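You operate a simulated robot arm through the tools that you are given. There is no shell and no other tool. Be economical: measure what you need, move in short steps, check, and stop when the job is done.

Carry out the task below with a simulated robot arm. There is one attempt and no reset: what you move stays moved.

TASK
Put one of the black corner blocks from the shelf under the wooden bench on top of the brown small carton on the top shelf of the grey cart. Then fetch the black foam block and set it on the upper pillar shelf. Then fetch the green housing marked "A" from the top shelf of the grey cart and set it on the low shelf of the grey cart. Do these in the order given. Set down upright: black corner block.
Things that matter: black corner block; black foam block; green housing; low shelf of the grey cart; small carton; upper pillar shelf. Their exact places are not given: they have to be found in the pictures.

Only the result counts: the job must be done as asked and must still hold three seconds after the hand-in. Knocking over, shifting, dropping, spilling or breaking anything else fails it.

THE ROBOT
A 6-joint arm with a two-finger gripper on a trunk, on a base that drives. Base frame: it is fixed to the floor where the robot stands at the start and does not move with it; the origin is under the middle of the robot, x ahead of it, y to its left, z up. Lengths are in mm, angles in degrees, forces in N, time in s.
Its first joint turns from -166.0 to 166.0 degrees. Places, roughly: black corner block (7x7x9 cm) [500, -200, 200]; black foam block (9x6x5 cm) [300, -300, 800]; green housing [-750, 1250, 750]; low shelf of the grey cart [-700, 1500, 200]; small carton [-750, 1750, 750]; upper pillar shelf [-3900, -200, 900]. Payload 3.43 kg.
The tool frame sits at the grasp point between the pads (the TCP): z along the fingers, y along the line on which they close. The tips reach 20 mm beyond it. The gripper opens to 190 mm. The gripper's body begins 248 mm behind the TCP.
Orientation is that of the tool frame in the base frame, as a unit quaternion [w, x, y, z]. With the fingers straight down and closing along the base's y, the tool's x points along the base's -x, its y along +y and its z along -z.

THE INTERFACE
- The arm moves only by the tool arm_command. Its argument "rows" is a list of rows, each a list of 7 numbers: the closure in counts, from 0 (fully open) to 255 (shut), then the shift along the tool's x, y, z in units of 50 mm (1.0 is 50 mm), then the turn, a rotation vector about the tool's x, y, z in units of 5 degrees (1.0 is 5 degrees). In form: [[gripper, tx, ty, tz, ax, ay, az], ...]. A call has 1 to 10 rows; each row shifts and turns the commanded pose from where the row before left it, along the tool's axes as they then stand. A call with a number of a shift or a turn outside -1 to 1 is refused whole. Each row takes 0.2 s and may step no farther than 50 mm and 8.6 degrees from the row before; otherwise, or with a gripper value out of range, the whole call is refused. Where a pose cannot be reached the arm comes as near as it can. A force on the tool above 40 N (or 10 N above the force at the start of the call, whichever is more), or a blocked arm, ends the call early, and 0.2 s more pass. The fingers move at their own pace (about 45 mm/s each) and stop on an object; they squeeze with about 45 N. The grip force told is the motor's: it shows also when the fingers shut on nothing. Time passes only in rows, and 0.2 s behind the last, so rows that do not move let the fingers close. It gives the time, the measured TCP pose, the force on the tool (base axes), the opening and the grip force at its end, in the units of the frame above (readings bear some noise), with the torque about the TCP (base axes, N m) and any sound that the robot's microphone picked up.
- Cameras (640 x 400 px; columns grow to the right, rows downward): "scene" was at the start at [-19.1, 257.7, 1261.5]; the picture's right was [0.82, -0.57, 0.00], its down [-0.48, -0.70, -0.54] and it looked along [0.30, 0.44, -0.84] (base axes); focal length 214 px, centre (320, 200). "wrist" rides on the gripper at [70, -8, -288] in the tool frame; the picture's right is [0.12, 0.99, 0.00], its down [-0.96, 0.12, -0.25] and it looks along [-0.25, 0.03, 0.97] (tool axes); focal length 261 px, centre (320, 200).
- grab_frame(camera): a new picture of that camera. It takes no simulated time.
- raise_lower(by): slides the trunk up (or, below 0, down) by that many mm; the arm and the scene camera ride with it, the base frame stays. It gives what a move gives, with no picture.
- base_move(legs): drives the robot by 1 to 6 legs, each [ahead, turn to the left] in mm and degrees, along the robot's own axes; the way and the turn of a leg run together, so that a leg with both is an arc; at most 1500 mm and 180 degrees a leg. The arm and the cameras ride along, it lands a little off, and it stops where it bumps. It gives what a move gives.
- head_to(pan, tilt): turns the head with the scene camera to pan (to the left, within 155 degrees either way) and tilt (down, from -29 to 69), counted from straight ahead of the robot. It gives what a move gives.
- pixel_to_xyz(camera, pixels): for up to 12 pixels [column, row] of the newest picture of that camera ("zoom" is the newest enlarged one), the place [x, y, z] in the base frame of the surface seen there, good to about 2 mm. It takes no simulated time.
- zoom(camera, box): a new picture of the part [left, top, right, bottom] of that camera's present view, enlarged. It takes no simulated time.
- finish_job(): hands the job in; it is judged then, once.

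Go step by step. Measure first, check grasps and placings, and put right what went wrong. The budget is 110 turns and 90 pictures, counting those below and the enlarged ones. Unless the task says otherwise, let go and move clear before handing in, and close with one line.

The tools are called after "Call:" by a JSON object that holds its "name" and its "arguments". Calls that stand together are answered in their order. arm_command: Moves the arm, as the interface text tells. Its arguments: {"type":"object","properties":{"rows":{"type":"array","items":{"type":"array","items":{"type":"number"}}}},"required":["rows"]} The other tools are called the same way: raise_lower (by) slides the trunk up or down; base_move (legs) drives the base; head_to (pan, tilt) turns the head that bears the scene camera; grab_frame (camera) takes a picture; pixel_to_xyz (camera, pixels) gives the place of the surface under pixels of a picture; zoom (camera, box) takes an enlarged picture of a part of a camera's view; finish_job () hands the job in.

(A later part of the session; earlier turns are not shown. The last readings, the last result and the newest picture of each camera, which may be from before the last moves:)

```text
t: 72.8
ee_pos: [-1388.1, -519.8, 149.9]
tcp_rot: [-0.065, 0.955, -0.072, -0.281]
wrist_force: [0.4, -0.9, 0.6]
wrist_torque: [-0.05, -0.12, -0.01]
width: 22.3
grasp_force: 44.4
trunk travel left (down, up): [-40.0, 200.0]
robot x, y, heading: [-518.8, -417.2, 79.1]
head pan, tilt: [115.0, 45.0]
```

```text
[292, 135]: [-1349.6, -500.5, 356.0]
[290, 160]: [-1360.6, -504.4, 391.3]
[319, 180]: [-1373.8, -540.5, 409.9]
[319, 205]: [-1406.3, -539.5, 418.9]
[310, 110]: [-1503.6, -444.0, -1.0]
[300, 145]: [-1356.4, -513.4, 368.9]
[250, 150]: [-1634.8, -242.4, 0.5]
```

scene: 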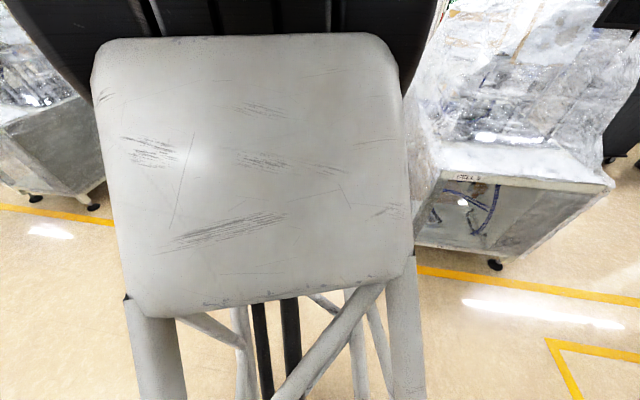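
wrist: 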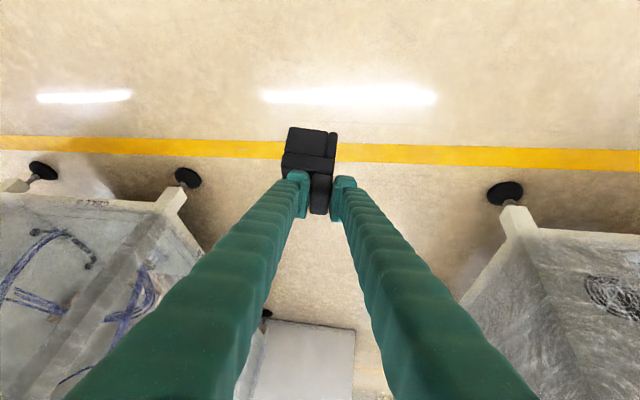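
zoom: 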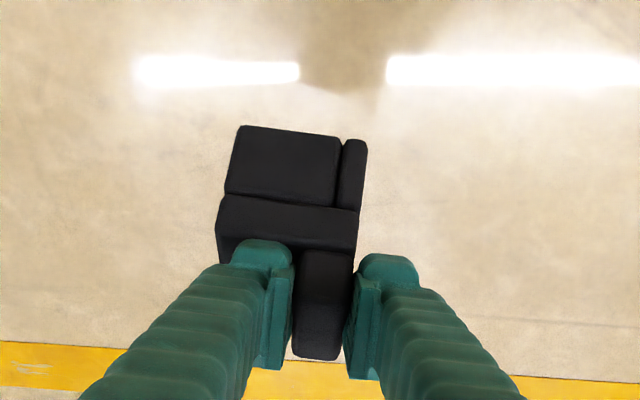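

Call:
{"name": "pixel_to_xyz", "arguments": {"camera": "zoom", "pixels": [[325, 265], [315, 345], [300, 215], [240, 215], [245, 145], [330, 150], [345, 225], [230, 235], [325, 300]]}}

```text
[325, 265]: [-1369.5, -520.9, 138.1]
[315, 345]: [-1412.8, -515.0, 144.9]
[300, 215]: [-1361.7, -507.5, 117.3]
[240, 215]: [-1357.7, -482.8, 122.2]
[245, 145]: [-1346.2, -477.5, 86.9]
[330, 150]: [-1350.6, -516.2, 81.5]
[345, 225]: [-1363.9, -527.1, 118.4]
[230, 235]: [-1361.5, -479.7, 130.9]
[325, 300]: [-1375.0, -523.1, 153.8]
```

The block leans ~15° (far side low) in the pinch. I tilt the tool 15° further to level it.

Call:
{"name": "arm_command", "arguments": {"rows": [[255, 0, 0, 0, 0, -0.75, 0], [255, 0, 0, 0, 0, -0.75, 0], [255, 0, 0, 0, 0, -0.75, 0], [255, 0, 0, 0, 0, -0.75, 0], [255, 0, 0, 0, 0, 0, 0]]}}

Call:
{"name": "zoom", "arguments": {"camera": "wrist", "box": [220, 80, 420, 230]}}

Call:
{"name": "pixel_to_xyz", "arguments": {"camera": "zoom", "pixels": [[325, 300], [320, 335], [300, 215], [240, 210], [245, 145], [330, 150], [345, 220], [230, 235], [325, 280]]}}

```text
t: 74.0
ee_pos: [-1423.1, -532.0, 170.8]
tcp_rot: [-0.09, 0.913, -0.059, -0.395]
wrist_force: [-0.1, 0.3, -0.9]
wrist_torque: [0.01, 0.01, 0.02]
width: 22.1
grasp_force: 45.2
out of reach, approached as far as the arm can: row 2, 3, 4
trunk travel left (down, up): [-40.0, 200.0]
robot x, y, heading: [-520.4, -416.1, 79.3]
head pan, tilt: [115.0, 45.0]
```

```text
2.67 times, centred on (320, 155) of wrist
```

zoom: 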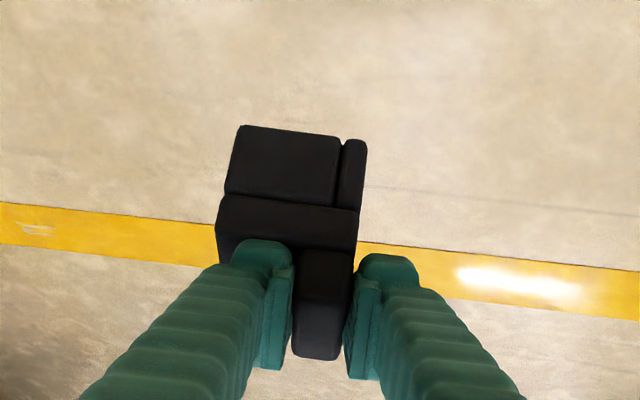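

```text
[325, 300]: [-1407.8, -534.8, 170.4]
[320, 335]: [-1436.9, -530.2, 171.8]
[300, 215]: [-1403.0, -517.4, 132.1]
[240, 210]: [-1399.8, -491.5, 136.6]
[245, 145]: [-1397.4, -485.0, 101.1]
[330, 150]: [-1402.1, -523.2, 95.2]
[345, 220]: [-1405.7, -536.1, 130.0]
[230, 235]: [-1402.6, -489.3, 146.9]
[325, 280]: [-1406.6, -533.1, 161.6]
```

Block now level, upstand top z≈171, bottom ≈80. Lower ~72 mm and check.

Call:
{"name": "arm_command", "arguments": {"rows": [[255, 0.36, 0, 0.32, 0, 0, 0], [255, 0.36, 0, 0.32, 0, 0, 0], [255, 0.36, 0, 0.32, 0, 0, 0], [255, 0, 0, 0, 0, 0, 0]]}}

Call:
{"name": "zoom", "arguments": {"camera": "wrist", "box": [220, 80, 420, 230]}}

Call:
{"name": "pixel_to_xyz", "arguments": {"camera": "zoom", "pixels": [[325, 300], [320, 335], [300, 215], [240, 210], [245, 145], [330, 150], [345, 220], [280, 110], [325, 280]]}}

```text
t: 75.0
ee_pos: [-1457.6, -542.9, 113.3]
tcp_rot: [-0.085, 0.912, -0.06, -0.396]
wrist_force: [0.2, 0.6, -1.5]
wrist_torque: [0.02, -0.01, -0.03]
width: 22.1
grasp_force: 45.4
out of reach, approached as far as the arm can: row 1, 2, 3
trunk travel left (down, up): [-40.0, 200.0]
robot x, y, heading: [-518.5, -416.2, 79.5]
head pan, tilt: [115.0, 45.0]
```

```text
2.67 times, centred on (320, 155) of wrist
```

zoom: 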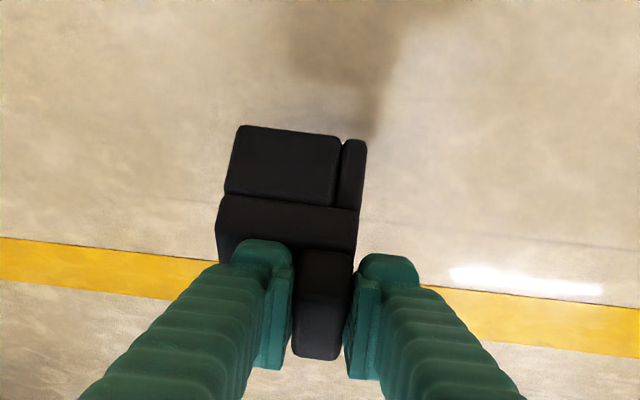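

```text
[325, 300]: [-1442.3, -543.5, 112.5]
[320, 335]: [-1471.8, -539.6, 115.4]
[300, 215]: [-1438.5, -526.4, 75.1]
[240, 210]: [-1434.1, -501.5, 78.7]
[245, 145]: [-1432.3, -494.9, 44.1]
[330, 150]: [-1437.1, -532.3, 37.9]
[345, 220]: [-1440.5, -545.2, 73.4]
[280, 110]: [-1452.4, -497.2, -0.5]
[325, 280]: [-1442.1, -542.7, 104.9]
```

About 22 mm remain; lower with the trunk.

Call:
{"name": "raise_lower", "arguments": {"by": -18}}

Call:
{"name": "raise_lower", "arguments": {"by": -5}}

Call:
{"name": "zoom", "arguments": {"camera": "wrist", "box": [220, 80, 420, 230]}}

Call:
{"name": "pixel_to_xyz", "arguments": {"camera": "zoom", "pixels": [[325, 300], [320, 335], [300, 215], [240, 210], [245, 145], [330, 150], [345, 220], [280, 110], [325, 280]]}}

```text
t: 75.6
ee_pos: [-1457.7, -542.1, 95.6]
tcp_rot: [-0.084, 0.912, -0.06, -0.397]
wrist_force: [-0.4, 0.3, -0.1]
wrist_torque: [-0.01, -0.01, -0.01]
width: 22.1
grasp_force: 44.9
trunk travel left (down, up): [-22.0, 218.0]
robot x, y, heading: [-518.8, -418.7, 79.3]
head pan, tilt: [115.0, 45.0]
```

```text
t: 76.2
ee_pos: [-1457.0, -542.1, 89.6]
tcp_rot: [-0.084, 0.912, -0.06, -0.397]
wrist_force: [0.8, -0.4, -0.3]
wrist_torque: [-0.02, 0.03, -0.01]
width: 22.2
grasp_force: 45.8
trunk travel left (down, up): [-17.0, 223.0]
robot x, y, heading: [-513.3, -415.2, 79.4]
head pan, tilt: [115.0, 45.0]
```

```text
2.67 times, centred on (320, 155) of wrist
```

zoom: 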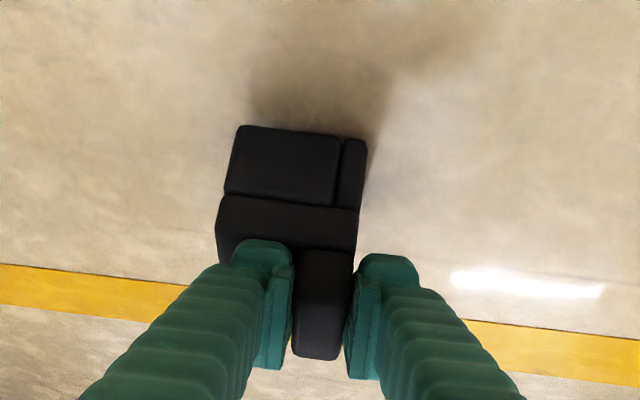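

```text
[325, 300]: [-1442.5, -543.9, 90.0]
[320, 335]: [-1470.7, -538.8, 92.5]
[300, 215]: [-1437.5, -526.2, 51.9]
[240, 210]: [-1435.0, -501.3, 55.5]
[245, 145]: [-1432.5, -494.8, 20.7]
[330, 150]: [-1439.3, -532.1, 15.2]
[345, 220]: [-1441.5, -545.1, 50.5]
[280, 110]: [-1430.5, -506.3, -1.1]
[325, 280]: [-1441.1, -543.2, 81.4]
```

Upstand top z≈91, so the bottom is on the floor. Open slightly, rise, then look.

Call:
{"name": "arm_command", "arguments": {"rows": [[205, 0, 0, 0, 0, 0, 0], [205, 0, 0, 0, 0, 0, 0], [205, 0, 0, -0.8, 0, 0, 0], [205, 0, 0, -0.8, 0, 0, 0], [107, 0, 0, -0.8, 0, 0, 0], [107, 0, 0, -0.8, 0, 0, 0], [107, 0, 0, 0, 0, 0, 0]]}}

Call:
{"name": "grab_frame", "arguments": {"camera": "wrist"}}

```text
t: 77.8
ee_pos: [-1360.5, -582.7, 212.0]
tcp_rot: [-0.089, 0.913, -0.06, -0.394]
wrist_force: [0.4, -0.4, -0.7]
wrist_torque: [-0.01, -0.02, 0.0]
width: 108.1
grasp_force: 0.0
out of reach, approached as far as the arm can: row 4, 5, 6
trunk travel left (down, up): [-17.0, 223.0]
robot x, y, heading: [-516.9, -414.6, 79.5]
head pan, tilt: [115.0, 45.0]
```

```text
60 pictures are left
```

wrist: 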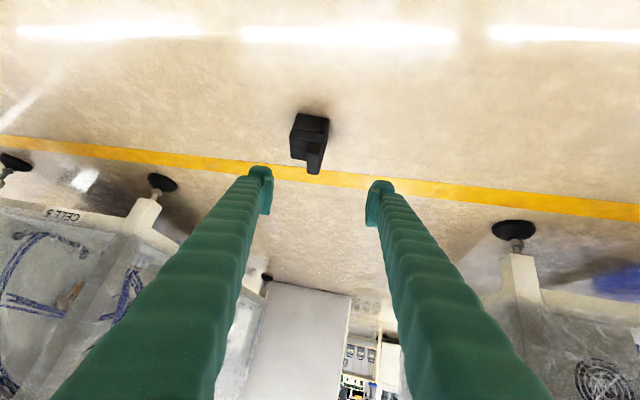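

Block stands upright on the floor. I reduce the tool tilt to ~15° for the regrip.

Call:
{"name": "arm_command", "arguments": {"rows": [[107, 0, 0, 0, 0, 1, 0], [107, 0, 0, 0, 0, 1, 0], [107, 0, 0, 0, 0, 1, 0], [107, 0, 0, 0, 0, 1, 0], [107, 0, 0, 0, 0, 1, 0], [107, 0, 0, 0, 0, 1, 0], [107, 0, 0, 0, 0, 0.3, 0]]}}

Call:
{"name": "grab_frame", "arguments": {"camera": "wrist"}}

```text
t: 79.4
ee_pos: [-1362.4, -583.4, 209.0]
tcp_rot: [-0.065, 0.985, -0.081, -0.135]
wrist_force: [-0.2, 0.9, 0.1]
wrist_torque: [0.0, 0.03, 0.01]
width: 110.3
grasp_force: 0.0
trunk travel left (down, up): [-17.0, 223.0]
robot x, y, heading: [-516.0, -414.1, 79.4]
head pan, tilt: [115.0, 45.0]
```

```text
59 pictures are left
```

wrist: 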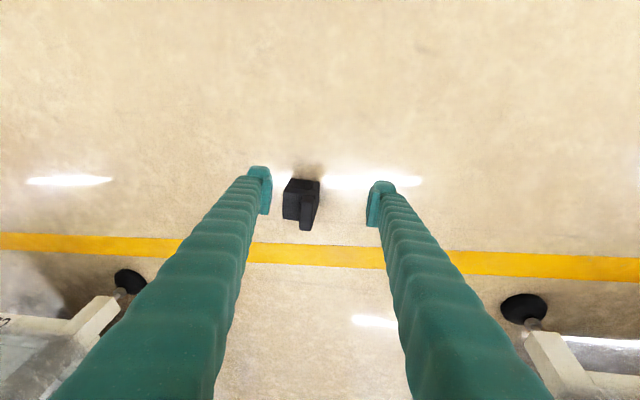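

Call:
{"name": "zoom", "arguments": {"camera": "wrist", "box": [260, 160, 360, 240]}}

Call:
{"name": "pixel_to_xyz", "arguments": {"camera": "zoom", "pixels": [[160, 260], [160, 360], [270, 260], [300, 290], [290, 430], [240, 380], [180, 150], [370, 170], [345, 290], [320, 440]]}}

```text
5.00 times, centred on (310, 200) of wrist
```

zoom: 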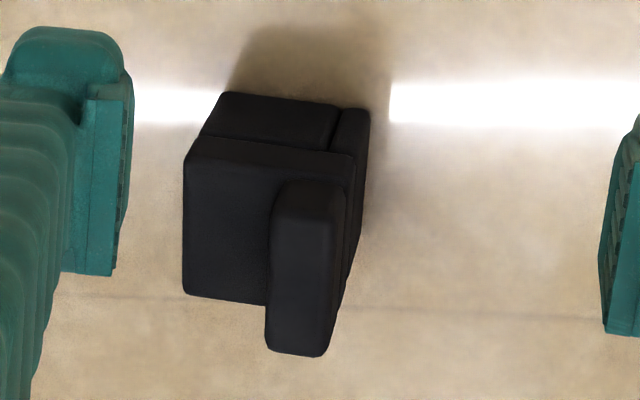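

```text
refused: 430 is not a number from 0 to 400
```

Call:
{"name": "pixel_to_xyz", "arguments": {"camera": "zoom", "pixels": [[195, 165], [190, 285], [262, 295], [275, 195], [338, 195], [325, 345], [272, 345], [225, 100], [365, 115], [350, 250]]}}

```text
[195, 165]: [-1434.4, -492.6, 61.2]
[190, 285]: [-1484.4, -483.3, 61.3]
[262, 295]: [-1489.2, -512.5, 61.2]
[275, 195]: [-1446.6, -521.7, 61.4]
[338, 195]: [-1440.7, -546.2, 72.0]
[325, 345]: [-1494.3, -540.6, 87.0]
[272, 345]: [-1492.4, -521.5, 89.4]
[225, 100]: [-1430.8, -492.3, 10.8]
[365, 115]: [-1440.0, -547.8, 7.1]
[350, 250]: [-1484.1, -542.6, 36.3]
```

Block centre ≈(−1465,−515), side direction matches tool y within 1°, roll off 6°. Fix roll and move above the block.

Call:
{"name": "arm_command", "arguments": {"rows": [[107, 0, 0, 0, -0.61, 0, 0], [107, 0, 0, 0, -0.61, 0, 0], [107, -0.723, -0.34, 0.193, 0, 0, 0], [107, -0.723, -0.34, 0.193, 0, 0, 0], [107, -0.723, -0.34, 0.193, 0, 0, 0], [107, 0, 0, 0, 0, 0, 0]]}}

```text
t: 80.8
ee_pos: [-1465.6, -517.1, 212.5]
tcp_rot: [-0.013, 0.987, -0.074, -0.139]
wrist_force: [-0.2, -1.1, -0.4]
wrist_torque: [0.0, -0.02, 0.01]
width: 110.2
grasp_force: 0.0
trunk travel left (down, up): [-17.0, 223.0]
robot x, y, heading: [-517.1, -418.2, 79.5]
head pan, tilt: [115.0, 45.0]
```

Well aligned. Descend 178 mm and close.

Call:
{"name": "arm_command", "arguments": {"rows": [[107, 0.246, 0.02, 0.857, 0, 0, 0], [107, 0.246, 0.02, 0.857, 0, 0, 0], [107, 0.246, 0.0, 0.857, 0, 0, 0], [107, 0.246, 0.0, 0.857, 0, 0, 0], [255, 0, 0, 0, 0, 0, 0], [255, 0, 0, 0, 0, 0, 0], [255, 0, 0, 0, 0, 0, 0], [255, 0, 0, 0, 0, 0, 0], [255, 0, 0, 0, 0, 0, 0]]}}

Call:
{"name": "zoom", "arguments": {"camera": "wrist", "box": [240, 130, 400, 230]}}

```text
t: 82.8
ee_pos: [-1463.9, -518.4, 32.4]
tcp_rot: [-0.013, 0.987, -0.073, -0.139]
wrist_force: [0.7, 0.7, 0.5]
wrist_torque: [0.0, -0.01, 0.06]
width: 61.0
grasp_force: 44.9
trunk travel left (down, up): [-17.0, 223.0]
robot x, y, heading: [-520.0, -418.4, 79.3]
head pan, tilt: [115.0, 45.0]
```

```text
4.00 times, centred on (320, 180) of wrist
```

zoom: 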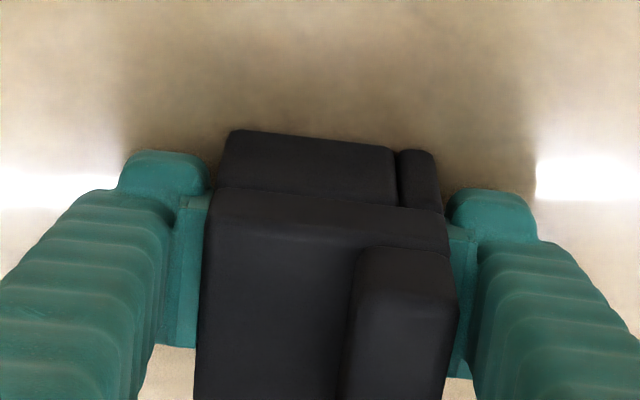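

Firm grip lower on the body (61 mm). Lift with the trunk.

Call:
{"name": "raise_lower", "arguments": {"by": 100}}

Call:
{"name": "raise_lower", "arguments": {"by": 123}}

Call:
{"name": "arm_command", "arguments": {"rows": [[255, -0.2, 0, -0.7, 0, 0, 0], [255, -0.2, 0, -0.7, 0, 0, 0], [255, -0.2, 0, -0.7, 0, 0, 0], [255, -0.2, 0, -0.7, 0, 0, 0], [255, -0.2, 0, -0.7, 0, 0, 0], [255, -0.2, 0, -0.7, 0, 0, 0]]}}

```text
t: 84.1
ee_pos: [-1465.2, -517.7, 130.8]
tcp_rot: [-0.013, 0.987, -0.075, -0.139]
wrist_force: [0.6, -0.9, 0.3]
wrist_torque: [0.0, 0.02, 0.01]
width: 61.0
grasp_force: 44.3
trunk travel left (down, up): [-117.0, 123.0]
robot x, y, heading: [-514.5, -415.8, 79.7]
head pan, tilt: [115.0, 45.0]
```

```text
t: 85.6
ee_pos: [-1464.4, -517.5, 254.0]
tcp_rot: [-0.013, 0.988, -0.074, -0.138]
wrist_force: [0.6, -1.1, -0.3]
wrist_torque: [0.04, 0.0, 0.03]
width: 61.1
grasp_force: 44.6
trunk travel left (down, up): [-240.0, 0.0]
robot x, y, heading: [-513.9, -418.2, 79.4]
head pan, tilt: [115.0, 45.0]
```

```text
t: 87.0
ee_pos: [-1464.6, -516.6, 474.3]
tcp_rot: [-0.014, 0.988, -0.075, -0.138]
wrist_force: [0.3, -0.4, -1.1]
wrist_torque: [0.01, 0.01, -0.02]
width: 61.2
grasp_force: 45.8
trunk travel left (down, up): [-240.0, 0.0]
robot x, y, heading: [-518.8, -417.4, 79.2]
head pan, tilt: [115.0, 45.0]
```

Stable at 61 mm. Continue up ~450 mm.

Call:
{"name": "arm_command", "arguments": {"rows": [[255, -0.16, 0, -0.88, 0, 0, 0], [255, -0.16, 0, -0.88, 0, 0, 0], [255, -0.16, 0, -0.88, 0, 0, 0], [255, -0.16, 0, -0.88, 0, 0, 0], [255, -0.16, 0, -0.88, 0, 0, 0], [255, -0.16, 0, -0.88, 0, 0, 0], [255, -0.16, 0, -0.88, 0, 0, 0], [255, -0.16, 0, -0.88, 0, 0, 0], [255, -0.16, 0, -0.88, 0, 0, 0], [255, -0.16, 0, -0.88, 0, 0, 0]]}}

```text
t: 89.0
ee_pos: [-1415.3, -520.9, 723.7]
tcp_rot: [-0.036, 0.995, -0.072, -0.065]
wrist_force: [0.4, 0.1, 0.9]
wrist_torque: [-0.03, 0.02, 0.0]
width: 61.4
grasp_force: 44.7
trunk travel left (down, up): [-240.0, 0.0]
robot x, y, heading: [-518.7, -415.6, 79.3]
head pan, tilt: [115.0, 45.0]
stopped in row 10: the arm was blocked; the commanded pose is now the measured one
```

The limit fits "upper arm can't rise above ~42°", so high poses need a larger radius. I go outward ~120 mm and up to ~1055, restoring the tilt.

Call:
{"name": "arm_command", "arguments": {"rows": [[255, -0.79, 0.2, -0.106, 0, 0, 0], [255, -0.79, 0.2, -0.106, 0, 0, 0], [255, -0.79, 0.2, -0.106, -0.12, -0.33, 0.03], [255, -0.13, -0.05, -0.84, -0.12, -0.33, 0.03], [255, -0.15, -0.04, -0.84, -0.12, -0.33, 0.03], [255, -0.19, -0.02, -0.84, -0.12, -0.33, 0.03], [255, -0.22, 0, -0.84, -0.12, -0.33, 0.03], [255, -0.23, 0, -0.83, 0, 0, 0], [255, -0.23, 0, -0.83, 0, 0, 0], [255, -0.23, 0, -0.83, 0, 0, 0]]}}

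```text
t: 91.4
ee_pos: [-1539.7, -538.6, 999.0]
tcp_rot: [-0.021, 0.99, -0.074, -0.114]
wrist_force: [0.2, -0.3, 0.7]
wrist_torque: [-0.02, 0.02, 0.0]
width: 61.2
grasp_force: 45.4
trunk travel left (down, up): [-240.0, 0.0]
robot x, y, heading: [-515.0, -418.3, 79.2]
head pan, tilt: [115.0, 45.0]
stopped in row 10: the arm was blocked; the commanded pose is now the measured one
```

That was near full stretch. Move slightly in and up.

Call:
{"name": "arm_command", "arguments": {"rows": [[255, 0.41, -0.1, -0.09, 0, 0, 0], [255, 0.31, -0.1, -0.5, 0, 0, 0], [255, -0.1, 0, -0.45, 0, 0, 0]]}}

```text
t: 92.4
ee_pos: [-1507.6, -535.4, 963.1]
tcp_rot: [-0.033, 0.994, -0.073, -0.078]
wrist_force: [-1.0, -0.1, -1.4]
wrist_torque: [-0.01, 0.01, 0.0]
width: 61.0
grasp_force: 45.3
trunk travel left (down, up): [-240.0, 0.0]
robot x, y, heading: [-517.4, -419.8, 79.6]
head pan, tilt: [115.0, 45.0]
stopped in row 3: the arm was blocked; the commanded pose is now the measured one
```

Triangulating, the head pivot sits at about (−60, +200) in the robot frame – right beside the elbow, so the elbow hits the head. I turn the head away and swing the arm toward the robot's front.

Call:
{"name": "head_to", "arguments": {"pan": -65, "tilt": 30}}

Call:
{"name": "arm_command", "arguments": {"rows": [[255, -0.22, -0.925, 0.09, 0.089, 0.03, 0.548], [255, -0.22, -0.925, 0.09, 0.089, 0.03, 0.548], [255, -0.22, -0.925, 0.09, 0.089, 0.03, 0.548], [255, -0.22, -0.925, 0.09, 0.089, 0.03, 0.548], [255, -0.22, -0.925, 0.09, 0.089, 0.03, 0.548], [255, -0.22, -0.925, 0.09, 0.089, 0.03, 0.548], [255, -0.22, -0.925, 0.09, 0.089, 0.03, 0.548], [255, -0.22, -0.925, 0.09, 0.089, 0.03, 0.548], [255, -0.22, -0.925, 0.09, 0.089, 0.03, 0.548], [255, -0.22, -0.925, 0.09, 0.089, 0.03, 0.548]]}}

```text
t: 95.1
ee_pos: [-1507.1, -537.2, 964.0]
tcp_rot: [-0.033, 0.994, -0.072, -0.077]
wrist_force: [-0.3, 0.1, -0.7]
wrist_torque: [-0.02, -0.01, 0.0]
width: 61.2
grasp_force: 45.0
trunk travel left (down, up): [-240.0, 0.0]
robot x, y, heading: [-515.9, -419.6, 79.3]
head pan, tilt: [-65.0, 30.0]
```

```text
t: 97.3
ee_pos: [-1449.6, -64.4, 964.0]
tcp_rot: [-0.049, 0.948, -0.308, -0.068]
wrist_force: [0.0, -0.9, -0.4]
wrist_torque: [0.17, -0.06, -0.02]
width: 61.4
grasp_force: 45.2
trunk travel left (down, up): [-240.0, 0.0]
robot x, y, heading: [-518.2, -416.2, 79.6]
head pan, tilt: [-65.0, 30.0]
```

Works smoothly. Continue the swing.

Call:
{"name": "arm_command", "arguments": {"rows": [[255, -0.22, -0.925, 0.09, 0.089, 0.03, 0.548], [255, -0.22, -0.925, 0.09, 0.089, 0.03, 0.548], [255, -0.22, -0.925, 0.09, 0.089, 0.03, 0.548], [255, -0.22, -0.925, 0.09, 0.089, 0.03, 0.548], [255, -0.22, -0.925, 0.09, 0.089, 0.03, 0.548], [255, -0.22, -0.925, 0.09, 0.089, 0.03, 0.548], [255, -0.22, -0.925, 0.09, 0.089, 0.03, 0.548], [255, -0.22, -0.925, 0.09, 0.089, 0.03, 0.548], [255, -0.22, -0.925, 0.09, 0.089, 0.03, 0.548], [255, -0.22, -0.925, 0.09, 0.089, 0.03, 0.548]]}}

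Call:
{"name": "arm_command", "arguments": {"rows": [[255, -0.22, -0.925, 0.09, 0.089, 0.03, 0.548], [255, -0.22, -0.925, 0.09, 0.089, 0.03, 0.548], [255, -0.22, -0.925, 0.09, 0.089, 0.03, 0.548], [255, -0.22, -0.925, 0.09, 0.089, 0.03, 0.548], [255, -0.22, -0.925, 0.09, 0.089, 0.03, 0.548], [255, -0.22, -0.925, 0.09, 0.089, 0.03, 0.548], [255, -0.22, -0.925, 0.09, 0.089, 0.03, 0.548], [255, -0.22, -0.925, 0.09, 0.089, 0.03, 0.548], [255, -0.22, -0.925, 0.09, 0.089, 0.03, 0.548], [255, -0.22, -0.925, 0.09, 0.089, 0.03, 0.548]]}}

```text
t: 99.5
ee_pos: [-1179.7, 321.8, 960.7]
tcp_rot: [-0.064, 0.845, -0.528, -0.053]
wrist_force: [-0.6, -0.8, -0.1]
wrist_torque: [0.05, -0.1, -0.02]
width: 61.0
grasp_force: 45.3
trunk travel left (down, up): [-240.0, 0.0]
robot x, y, heading: [-515.8, -415.6, 79.8]
head pan, tilt: [-65.0, 30.0]
```

```text
t: 101.7
ee_pos: [-756.6, 535.1, 956.8]
tcp_rot: [0.075, -0.693, 0.716, 0.035]
wrist_force: [-0.6, -0.1, -0.5]
wrist_torque: [0.04, -0.14, -0.05]
width: 61.2
grasp_force: 45.2
trunk travel left (down, up): [-240.0, 0.0]
robot x, y, heading: [-519.3, -418.6, 79.7]
head pan, tilt: [-65.0, 30.0]
```

Arm is now ahead-left of the robot. Drive to about (−90, 930) beside the cart and look at the carton.

Call:
{"name": "base_move", "arguments": {"legs": [[0, -7], [1413, 0]]}}

Call:
{"name": "head_to", "arguments": {"pan": 60, "tilt": 35}}

Call:
{"name": "grab_frame", "arguments": {"camera": "scene"}}

```text
t: 105.8
ee_pos: [-489.8, 1098.0, 955.0]
tcp_rot: [0.072, -0.657, 0.75, 0.029]
wrist_force: [-1.7, -13.3, 2.2]
wrist_torque: [0.49, 0.15, 0.8]
width: 61.7
grasp_force: 44.8
trunk travel left (down, up): [-240.0, 0.0]
robot x, y, heading: [-348.5, 130.2, 73.5]
head pan, tilt: [-65.0, 30.0]
stopped in leg 2: the force on the tool passed its limit at 146 N (the readings are from after the stop); the commanded pose is now the measured one
```

```text
t: 107.9
ee_pos: [-488.1, 1097.8, 956.6]
tcp_rot: [0.072, -0.657, 0.75, 0.029]
wrist_force: [0.4, -22.3, -3.1]
wrist_torque: [0.61, -0.21, 1.0]
width: 61.2
grasp_force: 45.5
trunk travel left (down, up): [-240.0, 0.0]
robot x, y, heading: [-348.7, 127.9, 73.5]
head pan, tilt: [60.0, 35.0]
```

```text
56 pictures are left
```

scene: 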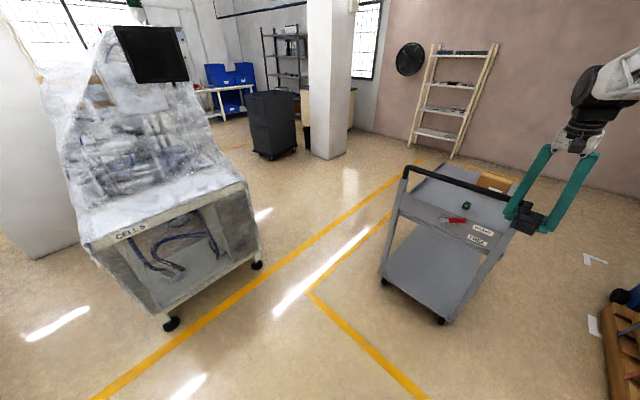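

I misjudged: the fingers touched the cart's handle post (147 N). I back off at once and check whether the cart moved.

Call:
{"name": "base_move", "arguments": {"legs": [[-250, 0]]}}

Call:
{"name": "zoom", "arguments": {"camera": "scene", "box": [340, 130, 580, 330]}}

Call:
{"name": "zoom", "arguments": {"camera": "wrist", "box": [220, 100, 420, 230]}}

```text
t: 109.7
ee_pos: [-548.7, 865.4, 955.2]
tcp_rot: [0.073, -0.653, 0.753, 0.029]
wrist_force: [-0.3, 0.0, -1.0]
wrist_torque: [-0.03, 0.02, 0.01]
width: 61.0
grasp_force: 44.7
trunk travel left (down, up): [-240.0, 0.0]
robot x, y, heading: [-418.8, -102.8, 72.6]
head pan, tilt: [60.0, 35.0]
```

```text
2.00 times, centred on (460, 230) of scene
```

zoom: 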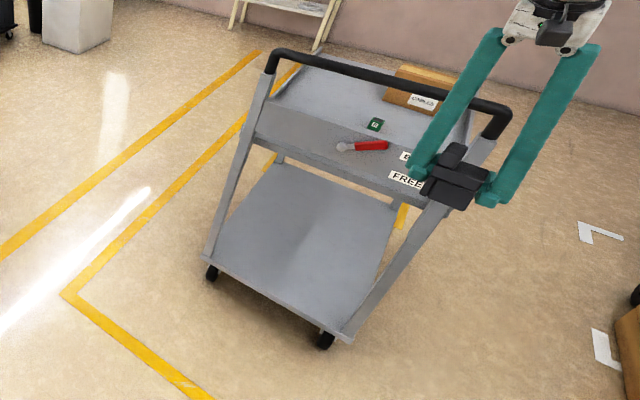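

```text
3.08 times, centred on (320, 165) of wrist
```

zoom: 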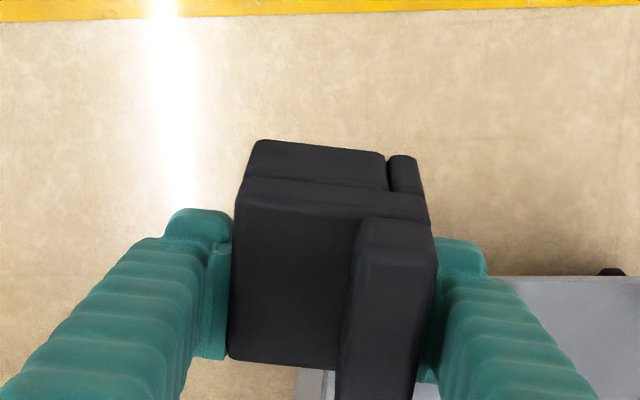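

Call:
{"name": "pixel_to_xyz", "arguments": {"camera": "zoom", "pixels": [[280, 190]]}}

Call:
{"name": "zoom", "arguments": {"camera": "scene", "box": [380, 140, 560, 253]}}

Call:
{"name": "pixel_to_xyz", "arguments": {"camera": "scene", "pixels": [[442, 153], [529, 175], [416, 255], [468, 301], [496, 165], [515, 170], [500, 155], [480, 191]]}}

```text
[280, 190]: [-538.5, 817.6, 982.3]
```

```text
3.54 times, centred on (470, 196) of scene
```

zoom: 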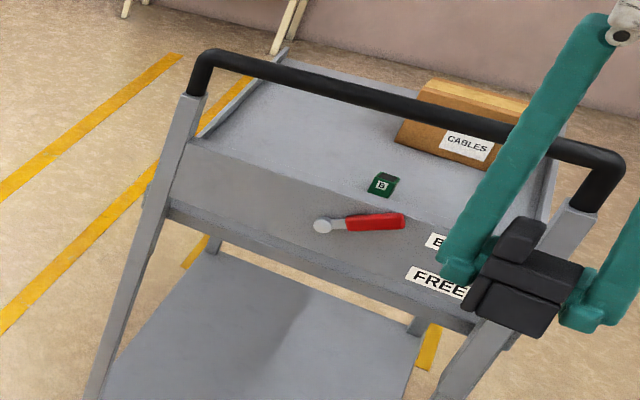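

```text
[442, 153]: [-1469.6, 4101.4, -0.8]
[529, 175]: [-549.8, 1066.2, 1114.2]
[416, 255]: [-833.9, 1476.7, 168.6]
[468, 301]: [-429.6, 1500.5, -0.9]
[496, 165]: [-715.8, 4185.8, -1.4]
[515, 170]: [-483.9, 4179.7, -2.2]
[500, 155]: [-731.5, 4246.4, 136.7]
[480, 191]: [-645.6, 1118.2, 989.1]
```

Call:
{"name": "pixel_to_xyz", "arguments": {"camera": "zoom", "pixels": [[205, 55], [400, 100], [595, 155], [350, 190], [190, 100], [383, 185], [412, 120], [432, 82], [510, 95], [485, 155], [285, 55], [460, 90]]}}

```text
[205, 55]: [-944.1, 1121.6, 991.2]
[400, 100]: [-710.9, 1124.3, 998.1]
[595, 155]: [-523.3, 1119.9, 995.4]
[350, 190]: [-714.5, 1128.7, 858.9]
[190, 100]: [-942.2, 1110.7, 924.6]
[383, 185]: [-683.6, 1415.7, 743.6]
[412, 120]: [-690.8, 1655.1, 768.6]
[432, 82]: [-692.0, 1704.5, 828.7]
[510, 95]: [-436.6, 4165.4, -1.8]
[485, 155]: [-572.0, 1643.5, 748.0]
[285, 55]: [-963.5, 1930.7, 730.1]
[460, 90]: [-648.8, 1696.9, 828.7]
```

Cart positions match the earlier ones (handle y≈1120, housing B unchanged) — it did not move. I swing the arm 25° further right so it leads straight ahead, then drive up east of the cart.

Call:
{"name": "arm_command", "arguments": {"rows": [[255, -0.22, -0.925, 0.09, 0.089, 0.03, 0.548], [255, -0.22, -0.925, 0.09, 0.089, 0.03, 0.548], [255, -0.22, -0.925, 0.09, 0.089, 0.03, 0.548], [255, -0.22, -0.925, 0.09, 0.089, 0.03, 0.548], [255, -0.22, -0.925, 0.09, 0.089, 0.03, 0.548], [255, -0.22, -0.925, 0.09, 0.089, 0.03, 0.548], [255, -0.22, -0.925, 0.09, 0.089, 0.03, 0.548], [255, -0.22, -0.925, 0.09, 0.089, 0.03, 0.548], [255, -0.22, -0.925, 0.09, 0.089, 0.03, 0.548], [255, -0.22, -0.925, 0.09, 0.089, 0.03, 0.548]]}}

Call:
{"name": "grab_frame", "arguments": {"camera": "scene"}}

```text
t: 111.9
ee_pos: [-81.4, 807.1, 953.4]
tcp_rot: [0.079, -0.452, 0.888, 0.007]
wrist_force: [-0.6, 0.1, 0.0]
wrist_torque: [-0.03, -0.14, -0.02]
width: 61.3
grasp_force: 44.9
trunk travel left (down, up): [-240.0, 0.0]
robot x, y, heading: [-417.2, -104.6, 72.9]
head pan, tilt: [60.0, 35.0]
```

```text
52 pictures are left
```

scene: 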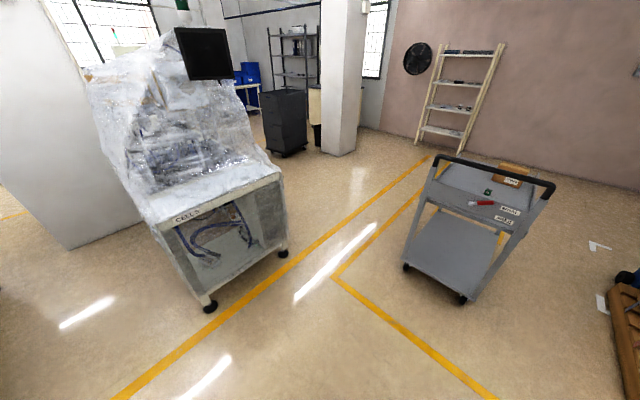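

Drive straight up beside the cart.

Call:
{"name": "base_move", "arguments": {"legs": [[1080, 0]]}}

```text
t: 117.4
ee_pos: [285.2, 1821.0, 952.5]
tcp_rot: [0.079, -0.437, 0.896, 0.005]
wrist_force: [0.2, -0.5, -0.5]
wrist_torque: [0.02, -0.01, 0.03]
width: 61.4
grasp_force: 44.8
trunk travel left (down, up): [-240.0, 0.0]
robot x, y, heading: [-83.7, 923.8, 71.0]
head pan, tilt: [60.0, 35.0]
```

Now turn left ~55° so the arm swings over the cart's open east side to the carton.

Call:
{"name": "base_move", "arguments": {"legs": [[0, 54]]}}

Call:
{"name": "grab_frame", "arguments": {"camera": "wrist"}}

```text
t: 120.4
ee_pos: [-596.0, 1750.0, 952.3]
tcp_rot: [-0.067, 0.797, -0.599, -0.041]
wrist_force: [0.5, -1.1, 0.0]
wrist_torque: [0.01, 0.03, 0.02]
width: 61.2
grasp_force: 44.9
trunk travel left (down, up): [-240.0, 0.0]
robot x, y, heading: [-86.3, 920.7, 125.0]
head pan, tilt: [60.0, 35.0]
```

```text
51 pictures are left
```

wrist: 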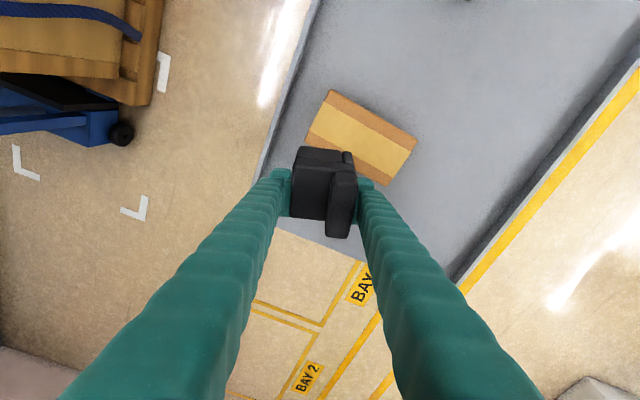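

Carton is visible near (360,135). Measure its top corners and the block's pose.

Call:
{"name": "pixel_to_xyz", "arguments": {"camera": "wrist", "pixels": [[332, 93], [412, 140], [385, 182], [308, 138], [297, 165], [300, 213], [332, 233], [352, 232], [300, 150], [345, 155], [350, 180]]}}

```text
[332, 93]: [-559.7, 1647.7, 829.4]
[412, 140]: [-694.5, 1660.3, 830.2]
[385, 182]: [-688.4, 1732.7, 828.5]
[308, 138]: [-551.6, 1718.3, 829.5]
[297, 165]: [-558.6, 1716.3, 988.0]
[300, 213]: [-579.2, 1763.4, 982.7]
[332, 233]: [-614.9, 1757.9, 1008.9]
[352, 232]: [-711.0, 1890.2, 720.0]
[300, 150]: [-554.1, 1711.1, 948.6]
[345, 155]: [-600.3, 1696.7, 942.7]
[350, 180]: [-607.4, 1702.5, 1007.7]
```

Carton top: centre (−623.5, 1690), 135×72 mm, long axis az 174.7°, z 829. I rotate the block to align with it and upright it, and move above the centre.

Call:
{"name": "arm_command", "arguments": {"rows": [[255, 0, 0, 0, 0.05, -0.27, 0.856], [255, 0, 0, 0, 0.05, -0.27, 0.856], [255, 0, 0, 0, 0.05, -0.27, 0.856], [255, 0, 0, 0, 0.05, -0.27, 0.856], [255, 0, 0, 0, 0.05, -0.27, 0.856], [255, 0.6, 0.22, -0.17, 0, 0, 0], [255, 0.6, 0.22, -0.17, 0, 0, 0], [255, 0, 0, 0, 0, 0, 0]]}}

Call:
{"name": "grab_frame", "arguments": {"camera": "wrist"}}

```text
t: 122.2
ee_pos: [-620.3, 1689.7, 954.1]
tcp_rot: [0.103, -0.667, 0.732, 0.094]
wrist_force: [0.8, 0.6, -0.5]
wrist_torque: [0.0, 0.0, 0.03]
width: 60.9
grasp_force: 44.9
trunk travel left (down, up): [-240.0, 0.0]
robot x, y, heading: [-83.4, 924.6, 125.0]
head pan, tilt: [60.0, 35.0]
```

```text
50 pictures are left
```

wrist: 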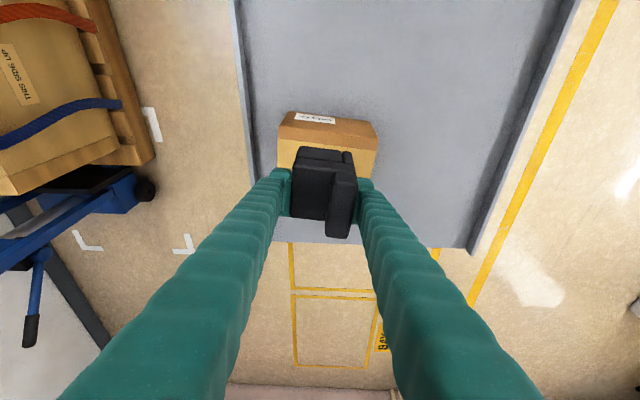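

Block above the carton. Measure its uprightness and position via zoom.

Call:
{"name": "zoom", "arguments": {"camera": "wrist", "box": [256, 120, 384, 200]}}

Call:
{"name": "pixel_to_xyz", "arguments": {"camera": "zoom", "pixels": [[220, 145], [210, 185], [420, 160], [460, 185], [190, 250], [340, 215], [330, 320], [200, 380], [470, 290], [400, 290], [130, 120], [590, 150]]}}

```text
5.00 times, centred on (320, 160) of wrist
```

zoom: 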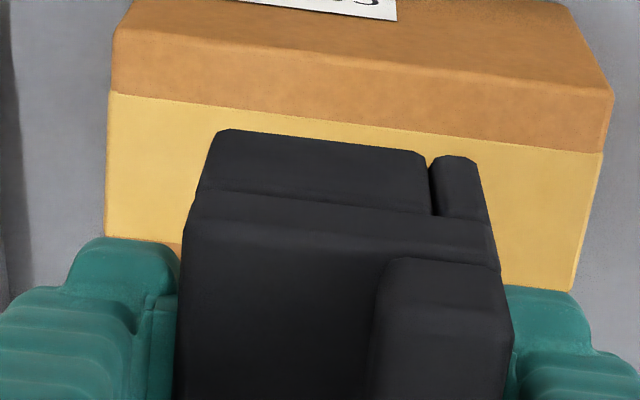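

```text
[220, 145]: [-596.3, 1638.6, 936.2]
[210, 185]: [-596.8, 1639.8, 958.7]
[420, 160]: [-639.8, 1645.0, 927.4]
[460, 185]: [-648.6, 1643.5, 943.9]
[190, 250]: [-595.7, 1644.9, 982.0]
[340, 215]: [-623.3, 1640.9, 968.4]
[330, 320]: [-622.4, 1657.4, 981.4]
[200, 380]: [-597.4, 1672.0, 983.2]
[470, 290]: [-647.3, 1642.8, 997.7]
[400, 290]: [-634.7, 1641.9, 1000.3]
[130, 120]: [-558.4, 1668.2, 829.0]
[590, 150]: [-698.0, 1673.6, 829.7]
```

Block is upright; its body sits ~20 mm nearer than TCP, bottom ≈z 920. Shift +20 mm in y and descend ~86 mm.

Call:
{"name": "arm_command", "arguments": {"rows": [[255, -0.35, 0.02, 0.11, 0, 0, 0], [255, 0.15, 0.0, 0.55, 0, 0, 0], [255, 0.15, 0.0, 0.55, 0, 0, 0], [255, 0.15, 0.0, 0.5, 0, 0, 0], [255, 0, 0, 0, 0, 0, 0]]}}

Call:
{"name": "zoom", "arguments": {"camera": "wrist", "box": [256, 120, 384, 200]}}

Call:
{"name": "pixel_to_xyz", "arguments": {"camera": "zoom", "pixels": [[220, 145], [420, 160], [190, 250], [200, 380], [440, 290], [250, 100], [120, 150], [460, 185]]}}

```text
t: 123.4
ee_pos: [-620.8, 1709.1, 869.1]
tcp_rot: [0.102, -0.668, 0.732, 0.093]
wrist_force: [-0.3, 0.1, -0.8]
wrist_torque: [0.02, -0.02, 0.03]
width: 61.3
grasp_force: 45.0
trunk travel left (down, up): [-240.0, 0.0]
robot x, y, heading: [-86.1, 920.3, 125.2]
head pan, tilt: [60.0, 35.0]
```

```text
5.00 times, centred on (320, 160) of wrist
```

zoom: 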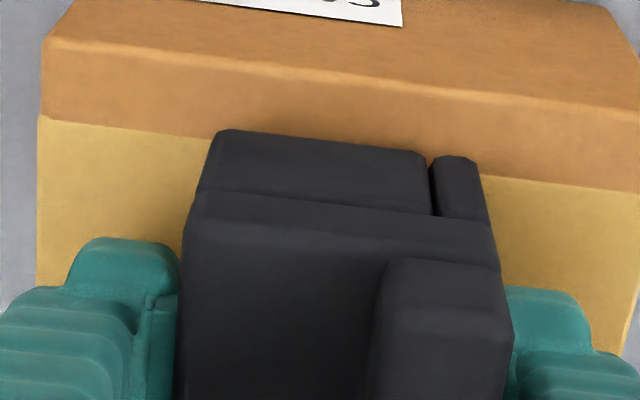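

```text
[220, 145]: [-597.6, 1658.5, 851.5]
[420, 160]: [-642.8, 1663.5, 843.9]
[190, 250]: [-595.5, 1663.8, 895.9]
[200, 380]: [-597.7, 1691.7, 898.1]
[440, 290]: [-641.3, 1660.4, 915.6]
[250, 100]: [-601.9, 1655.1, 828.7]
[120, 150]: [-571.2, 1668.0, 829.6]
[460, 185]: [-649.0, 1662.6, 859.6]
```

Bottom is ≈6 mm above the carton, footprint well within it. Lower with the trunk.

Call:
{"name": "raise_lower", "arguments": {"by": -5}}

Call:
{"name": "raise_lower", "arguments": {"by": -2}}

```text
t: 123.9
ee_pos: [-620.9, 1708.4, 863.8]
tcp_rot: [0.103, -0.667, 0.732, 0.093]
wrist_force: [0.2, 0.9, -0.1]
wrist_torque: [-0.02, -0.02, 0.0]
width: 61.3
grasp_force: 45.2
trunk travel left (down, up): [-235.0, 5.0]
robot x, y, heading: [-85.2, 921.7, 124.9]
head pan, tilt: [60.0, 35.0]
```

```text
t: 124.4
ee_pos: [-622.6, 1709.3, 862.6]
tcp_rot: [0.103, -0.666, 0.733, 0.093]
wrist_force: [0.0, 0.6, 0.4]
wrist_torque: [-0.07, 0.09, -0.01]
width: 61.2
grasp_force: 45.1
trunk travel left (down, up): [-233.0, 7.0]
robot x, y, heading: [-85.9, 923.1, 124.9]
head pan, tilt: [60.0, 35.0]
```

Slight torque change hints contact. Release and rise.

Call:
{"name": "arm_command", "arguments": {"rows": [[150, 0, 0, 0, 0, 0, 0], [120, 0, 0, 0, 0, 0, 0], [107, 0, 0, 0, 0, 0, 0], [107, 0, 0, 0, 0, 0, 0], [107, -0.2, 0, -0.7, 0, 0, 0], [107, -0.2, 0, -0.7, 0, 0, 0], [107, -0.2, 0, -0.7, 0, 0, 0], [107, -0.2, 0, -0.7, 0, 0, 0]]}}

Call:
{"name": "grab_frame", "arguments": {"camera": "wrist"}}

Call:
{"name": "grab_frame", "arguments": {"camera": "scene"}}

```text
t: 126.2
ee_pos: [-622.5, 1707.4, 1010.7]
tcp_rot: [0.102, -0.667, 0.732, 0.092]
wrist_force: [-0.3, 0.5, -0.2]
wrist_torque: [-0.04, -0.06, -0.02]
width: 110.1
grasp_force: 0.0
trunk travel left (down, up): [-233.0, 7.0]
robot x, y, heading: [-85.4, 922.4, 125.1]
head pan, tilt: [60.0, 35.0]
```

```text
47 pictures are left
```

wrist: 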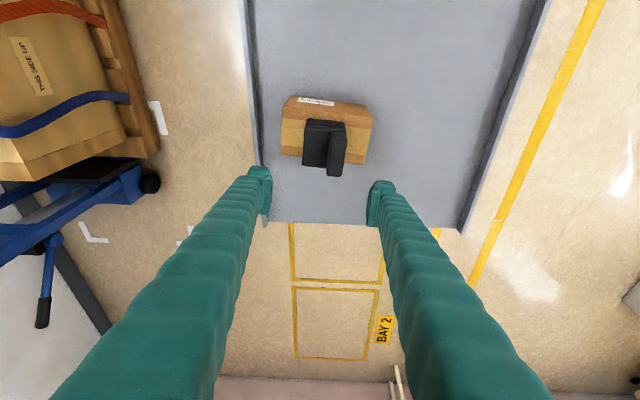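

```text
46 pictures are left
```

scene: 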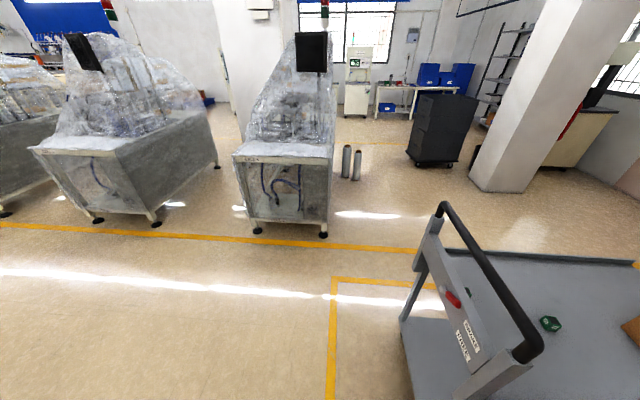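

Corner block stands upright on the carton. While here, zoom to find housing "A" on the top shelf.

Call:
{"name": "zoom", "arguments": {"camera": "scene", "box": [430, 250, 590, 350]}}

Call:
{"name": "pixel_to_xyz", "arguments": {"camera": "zoom", "pixels": [[480, 290], [160, 170], [170, 155], [485, 265]]}}

```text
4.00 times, centred on (510, 300) of scene
```

zoom: 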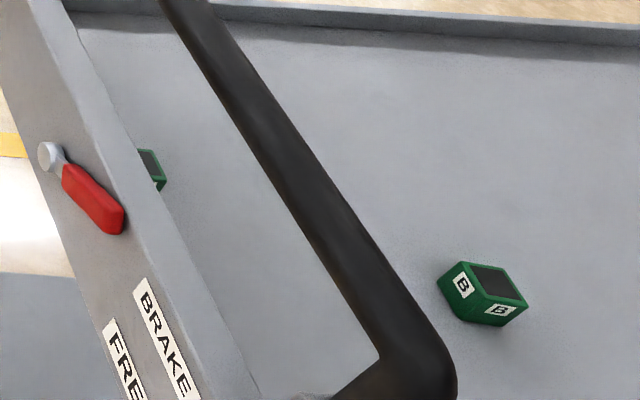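

```text
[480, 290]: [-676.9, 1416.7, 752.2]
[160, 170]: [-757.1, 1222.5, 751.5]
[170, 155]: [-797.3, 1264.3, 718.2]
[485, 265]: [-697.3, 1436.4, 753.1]
```

Housing A is at about (−765,1215) behind the panel, top z≈752. Now I verticalise the tool, retract 95 mm, and drive back toward the bench.

Call:
{"name": "arm_command", "arguments": {"rows": [[107, 0, 0, 0, 0, 1, 0], [107, 0, 0, 0, 0, 1, 0], [107, 0, 0, 0, 0, 1, 0], [107, 0, 0, 0, 0, 0.16, 0], [107, 0.69, -0.57, 0, 0, 0, 0], [107, 0.69, -0.57, 0, 0, 0, 0]]}}

Call:
{"name": "base_move", "arguments": {"legs": [[0, -59], [-1300, 0]]}}

```text
t: 127.6
ee_pos: [-567.2, 1632.3, 1009.5]
tcp_rot: [0.001, -0.673, 0.739, -0.001]
wrist_force: [-0.9, 0.3, -1.9]
wrist_torque: [-0.18, -0.18, -0.01]
width: 110.3
grasp_force: 0.0
trunk travel left (down, up): [-233.0, 7.0]
robot x, y, heading: [-84.1, 925.2, 125.1]
head pan, tilt: [60.0, 35.0]
```

```text
t: 136.8
ee_pos: [-258.6, 529.7, 1011.6]
tcp_rot: [0.001, -0.234, 0.972, 0.0]
wrist_force: [-0.2, -0.2, -0.6]
wrist_torque: [0.02, 0.02, -0.01]
width: 110.1
grasp_force: 0.1
trunk travel left (down, up): [-233.0, 7.0]
robot x, y, heading: [-602.0, -257.4, 67.4]
head pan, tilt: [60.0, 35.0]
```

Turn to face the bench and look.

Call:
{"name": "base_move", "arguments": {"legs": [[0, -68]]}}

Call:
{"name": "grab_frame", "arguments": {"camera": "wrist"}}

Call:
{"name": "head_to", "arguments": {"pan": -10, "tilt": 30}}

Call:
{"name": "grab_frame", "arguments": {"camera": "scene"}}

```text
t: 140.3
ee_pos: [257.8, -276.9, 1011.6]
tcp_rot: [0.001, 0.349, 0.937, 0.0]
wrist_force: [0.2, -0.1, 0.0]
wrist_torque: [0.02, -0.01, -0.01]
width: 110.4
grasp_force: 0.1
trunk travel left (down, up): [-233.0, 7.0]
robot x, y, heading: [-595.3, -256.9, -0.3]
head pan, tilt: [60.0, 35.0]
```

```text
44 pictures are left
```

wrist: 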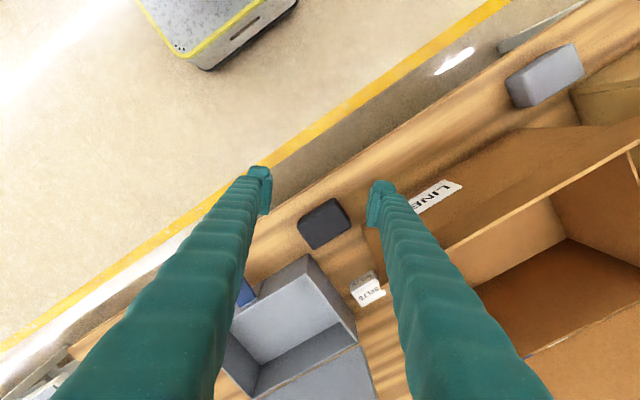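

```text
t: 141.8
ee_pos: [257.0, -277.0, 1012.1]
tcp_rot: [0.001, 0.348, 0.937, 0.0]
wrist_force: [0.3, -0.7, -0.2]
wrist_torque: [0.01, 0.08, -0.01]
width: 110.2
grasp_force: 0.0
trunk travel left (down, up): [-233.0, 7.0]
robot x, y, heading: [-598.3, -259.6, -0.5]
head pan, tilt: [-10.0, 30.0]
```

```text
43 pictures are left
```

scene: 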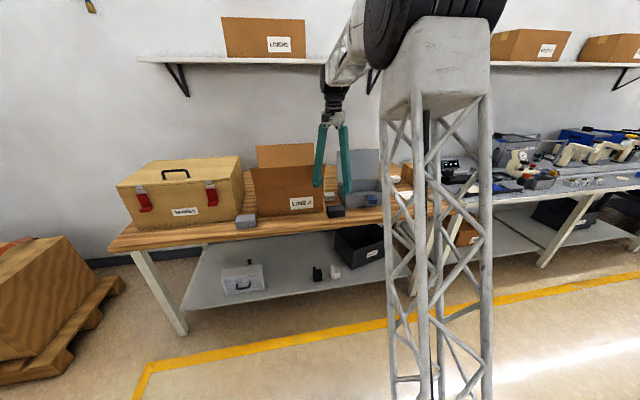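

Foam block in wrist view at (324,223). Zoom and measure it and its neighbours.

Call:
{"name": "zoom", "arguments": {"camera": "wrist", "box": [272, 170, 400, 250]}}

Call:
{"name": "pixel_to_xyz", "arguments": {"camera": "zoom", "pixels": [[150, 265], [305, 155], [370, 255], [215, 370], [260, 265], [460, 240], [500, 130], [400, 380], [240, 390], [480, 190]]}}

```text
5.00 times, centred on (336, 210) of wrist
```

zoom: 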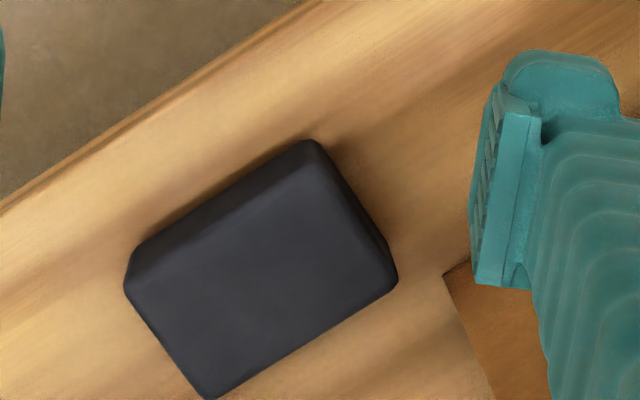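

```text
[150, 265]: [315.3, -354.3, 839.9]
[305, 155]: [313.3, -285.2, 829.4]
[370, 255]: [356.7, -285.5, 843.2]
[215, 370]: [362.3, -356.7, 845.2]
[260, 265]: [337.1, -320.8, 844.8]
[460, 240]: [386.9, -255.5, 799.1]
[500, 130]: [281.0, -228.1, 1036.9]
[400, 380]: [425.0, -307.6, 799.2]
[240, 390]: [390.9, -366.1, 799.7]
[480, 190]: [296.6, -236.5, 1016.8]
```

Foam: centre (338,−320), 60 (x) × 90 (y), top 845. I check for the carton's flap hanging over, and rotate the gripper to close along x.

Call:
{"name": "pixel_to_xyz", "arguments": {"camera": "zoom", "pixels": [[490, 340], [460, 300], [520, 380]]}}

Call:
{"name": "arm_command", "arguments": {"rows": [[107, 0, 0, 0, 0, 0, 0.984], [107, 0, 0, 0, 0, 0, 0.984], [107, 0, 0, 0, 0, 0, 0.984], [107, 0, 0, 0, 0, 0, 0.984], [107, 0, 0, 0, 0, 0, 0.984], [107, 0, 0, 0, 0, 0, 0.984], [107, 0, 0, 0, 0, 0, 0.984], [107, 0, 0, 0, 0, 0, 0.984], [107, 0, 0, 0, 0, 0, 0.984], [107, 0, 0, 0, 0, 0, 0.984]]}}

Call:
{"name": "grab_frame", "arguments": {"camera": "wrist"}}

```text
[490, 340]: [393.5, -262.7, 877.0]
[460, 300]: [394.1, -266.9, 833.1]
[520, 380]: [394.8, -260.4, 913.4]
```

```text
t: 144.0
ee_pos: [257.7, -278.2, 1011.8]
tcp_rot: [0.0, 0.708, 0.706, -0.001]
wrist_force: [1.1, 0.7, 0.5]
wrist_torque: [0.0, 0.01, -0.01]
width: 109.9
grasp_force: 0.0
trunk travel left (down, up): [-233.0, 7.0]
robot x, y, heading: [-594.4, -254.6, -0.5]
head pan, tilt: [-10.0, 30.0]
```

```text
41 pictures are left
```

wrist: 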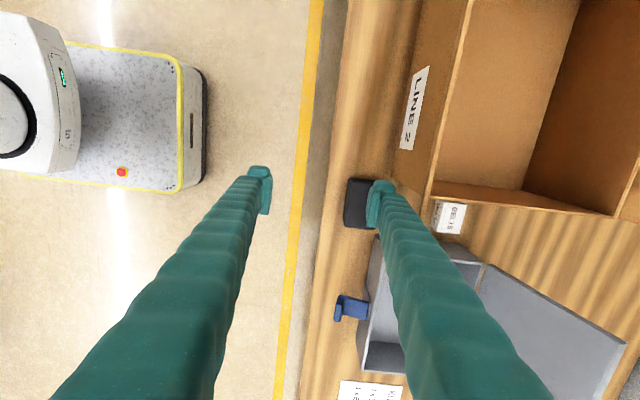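

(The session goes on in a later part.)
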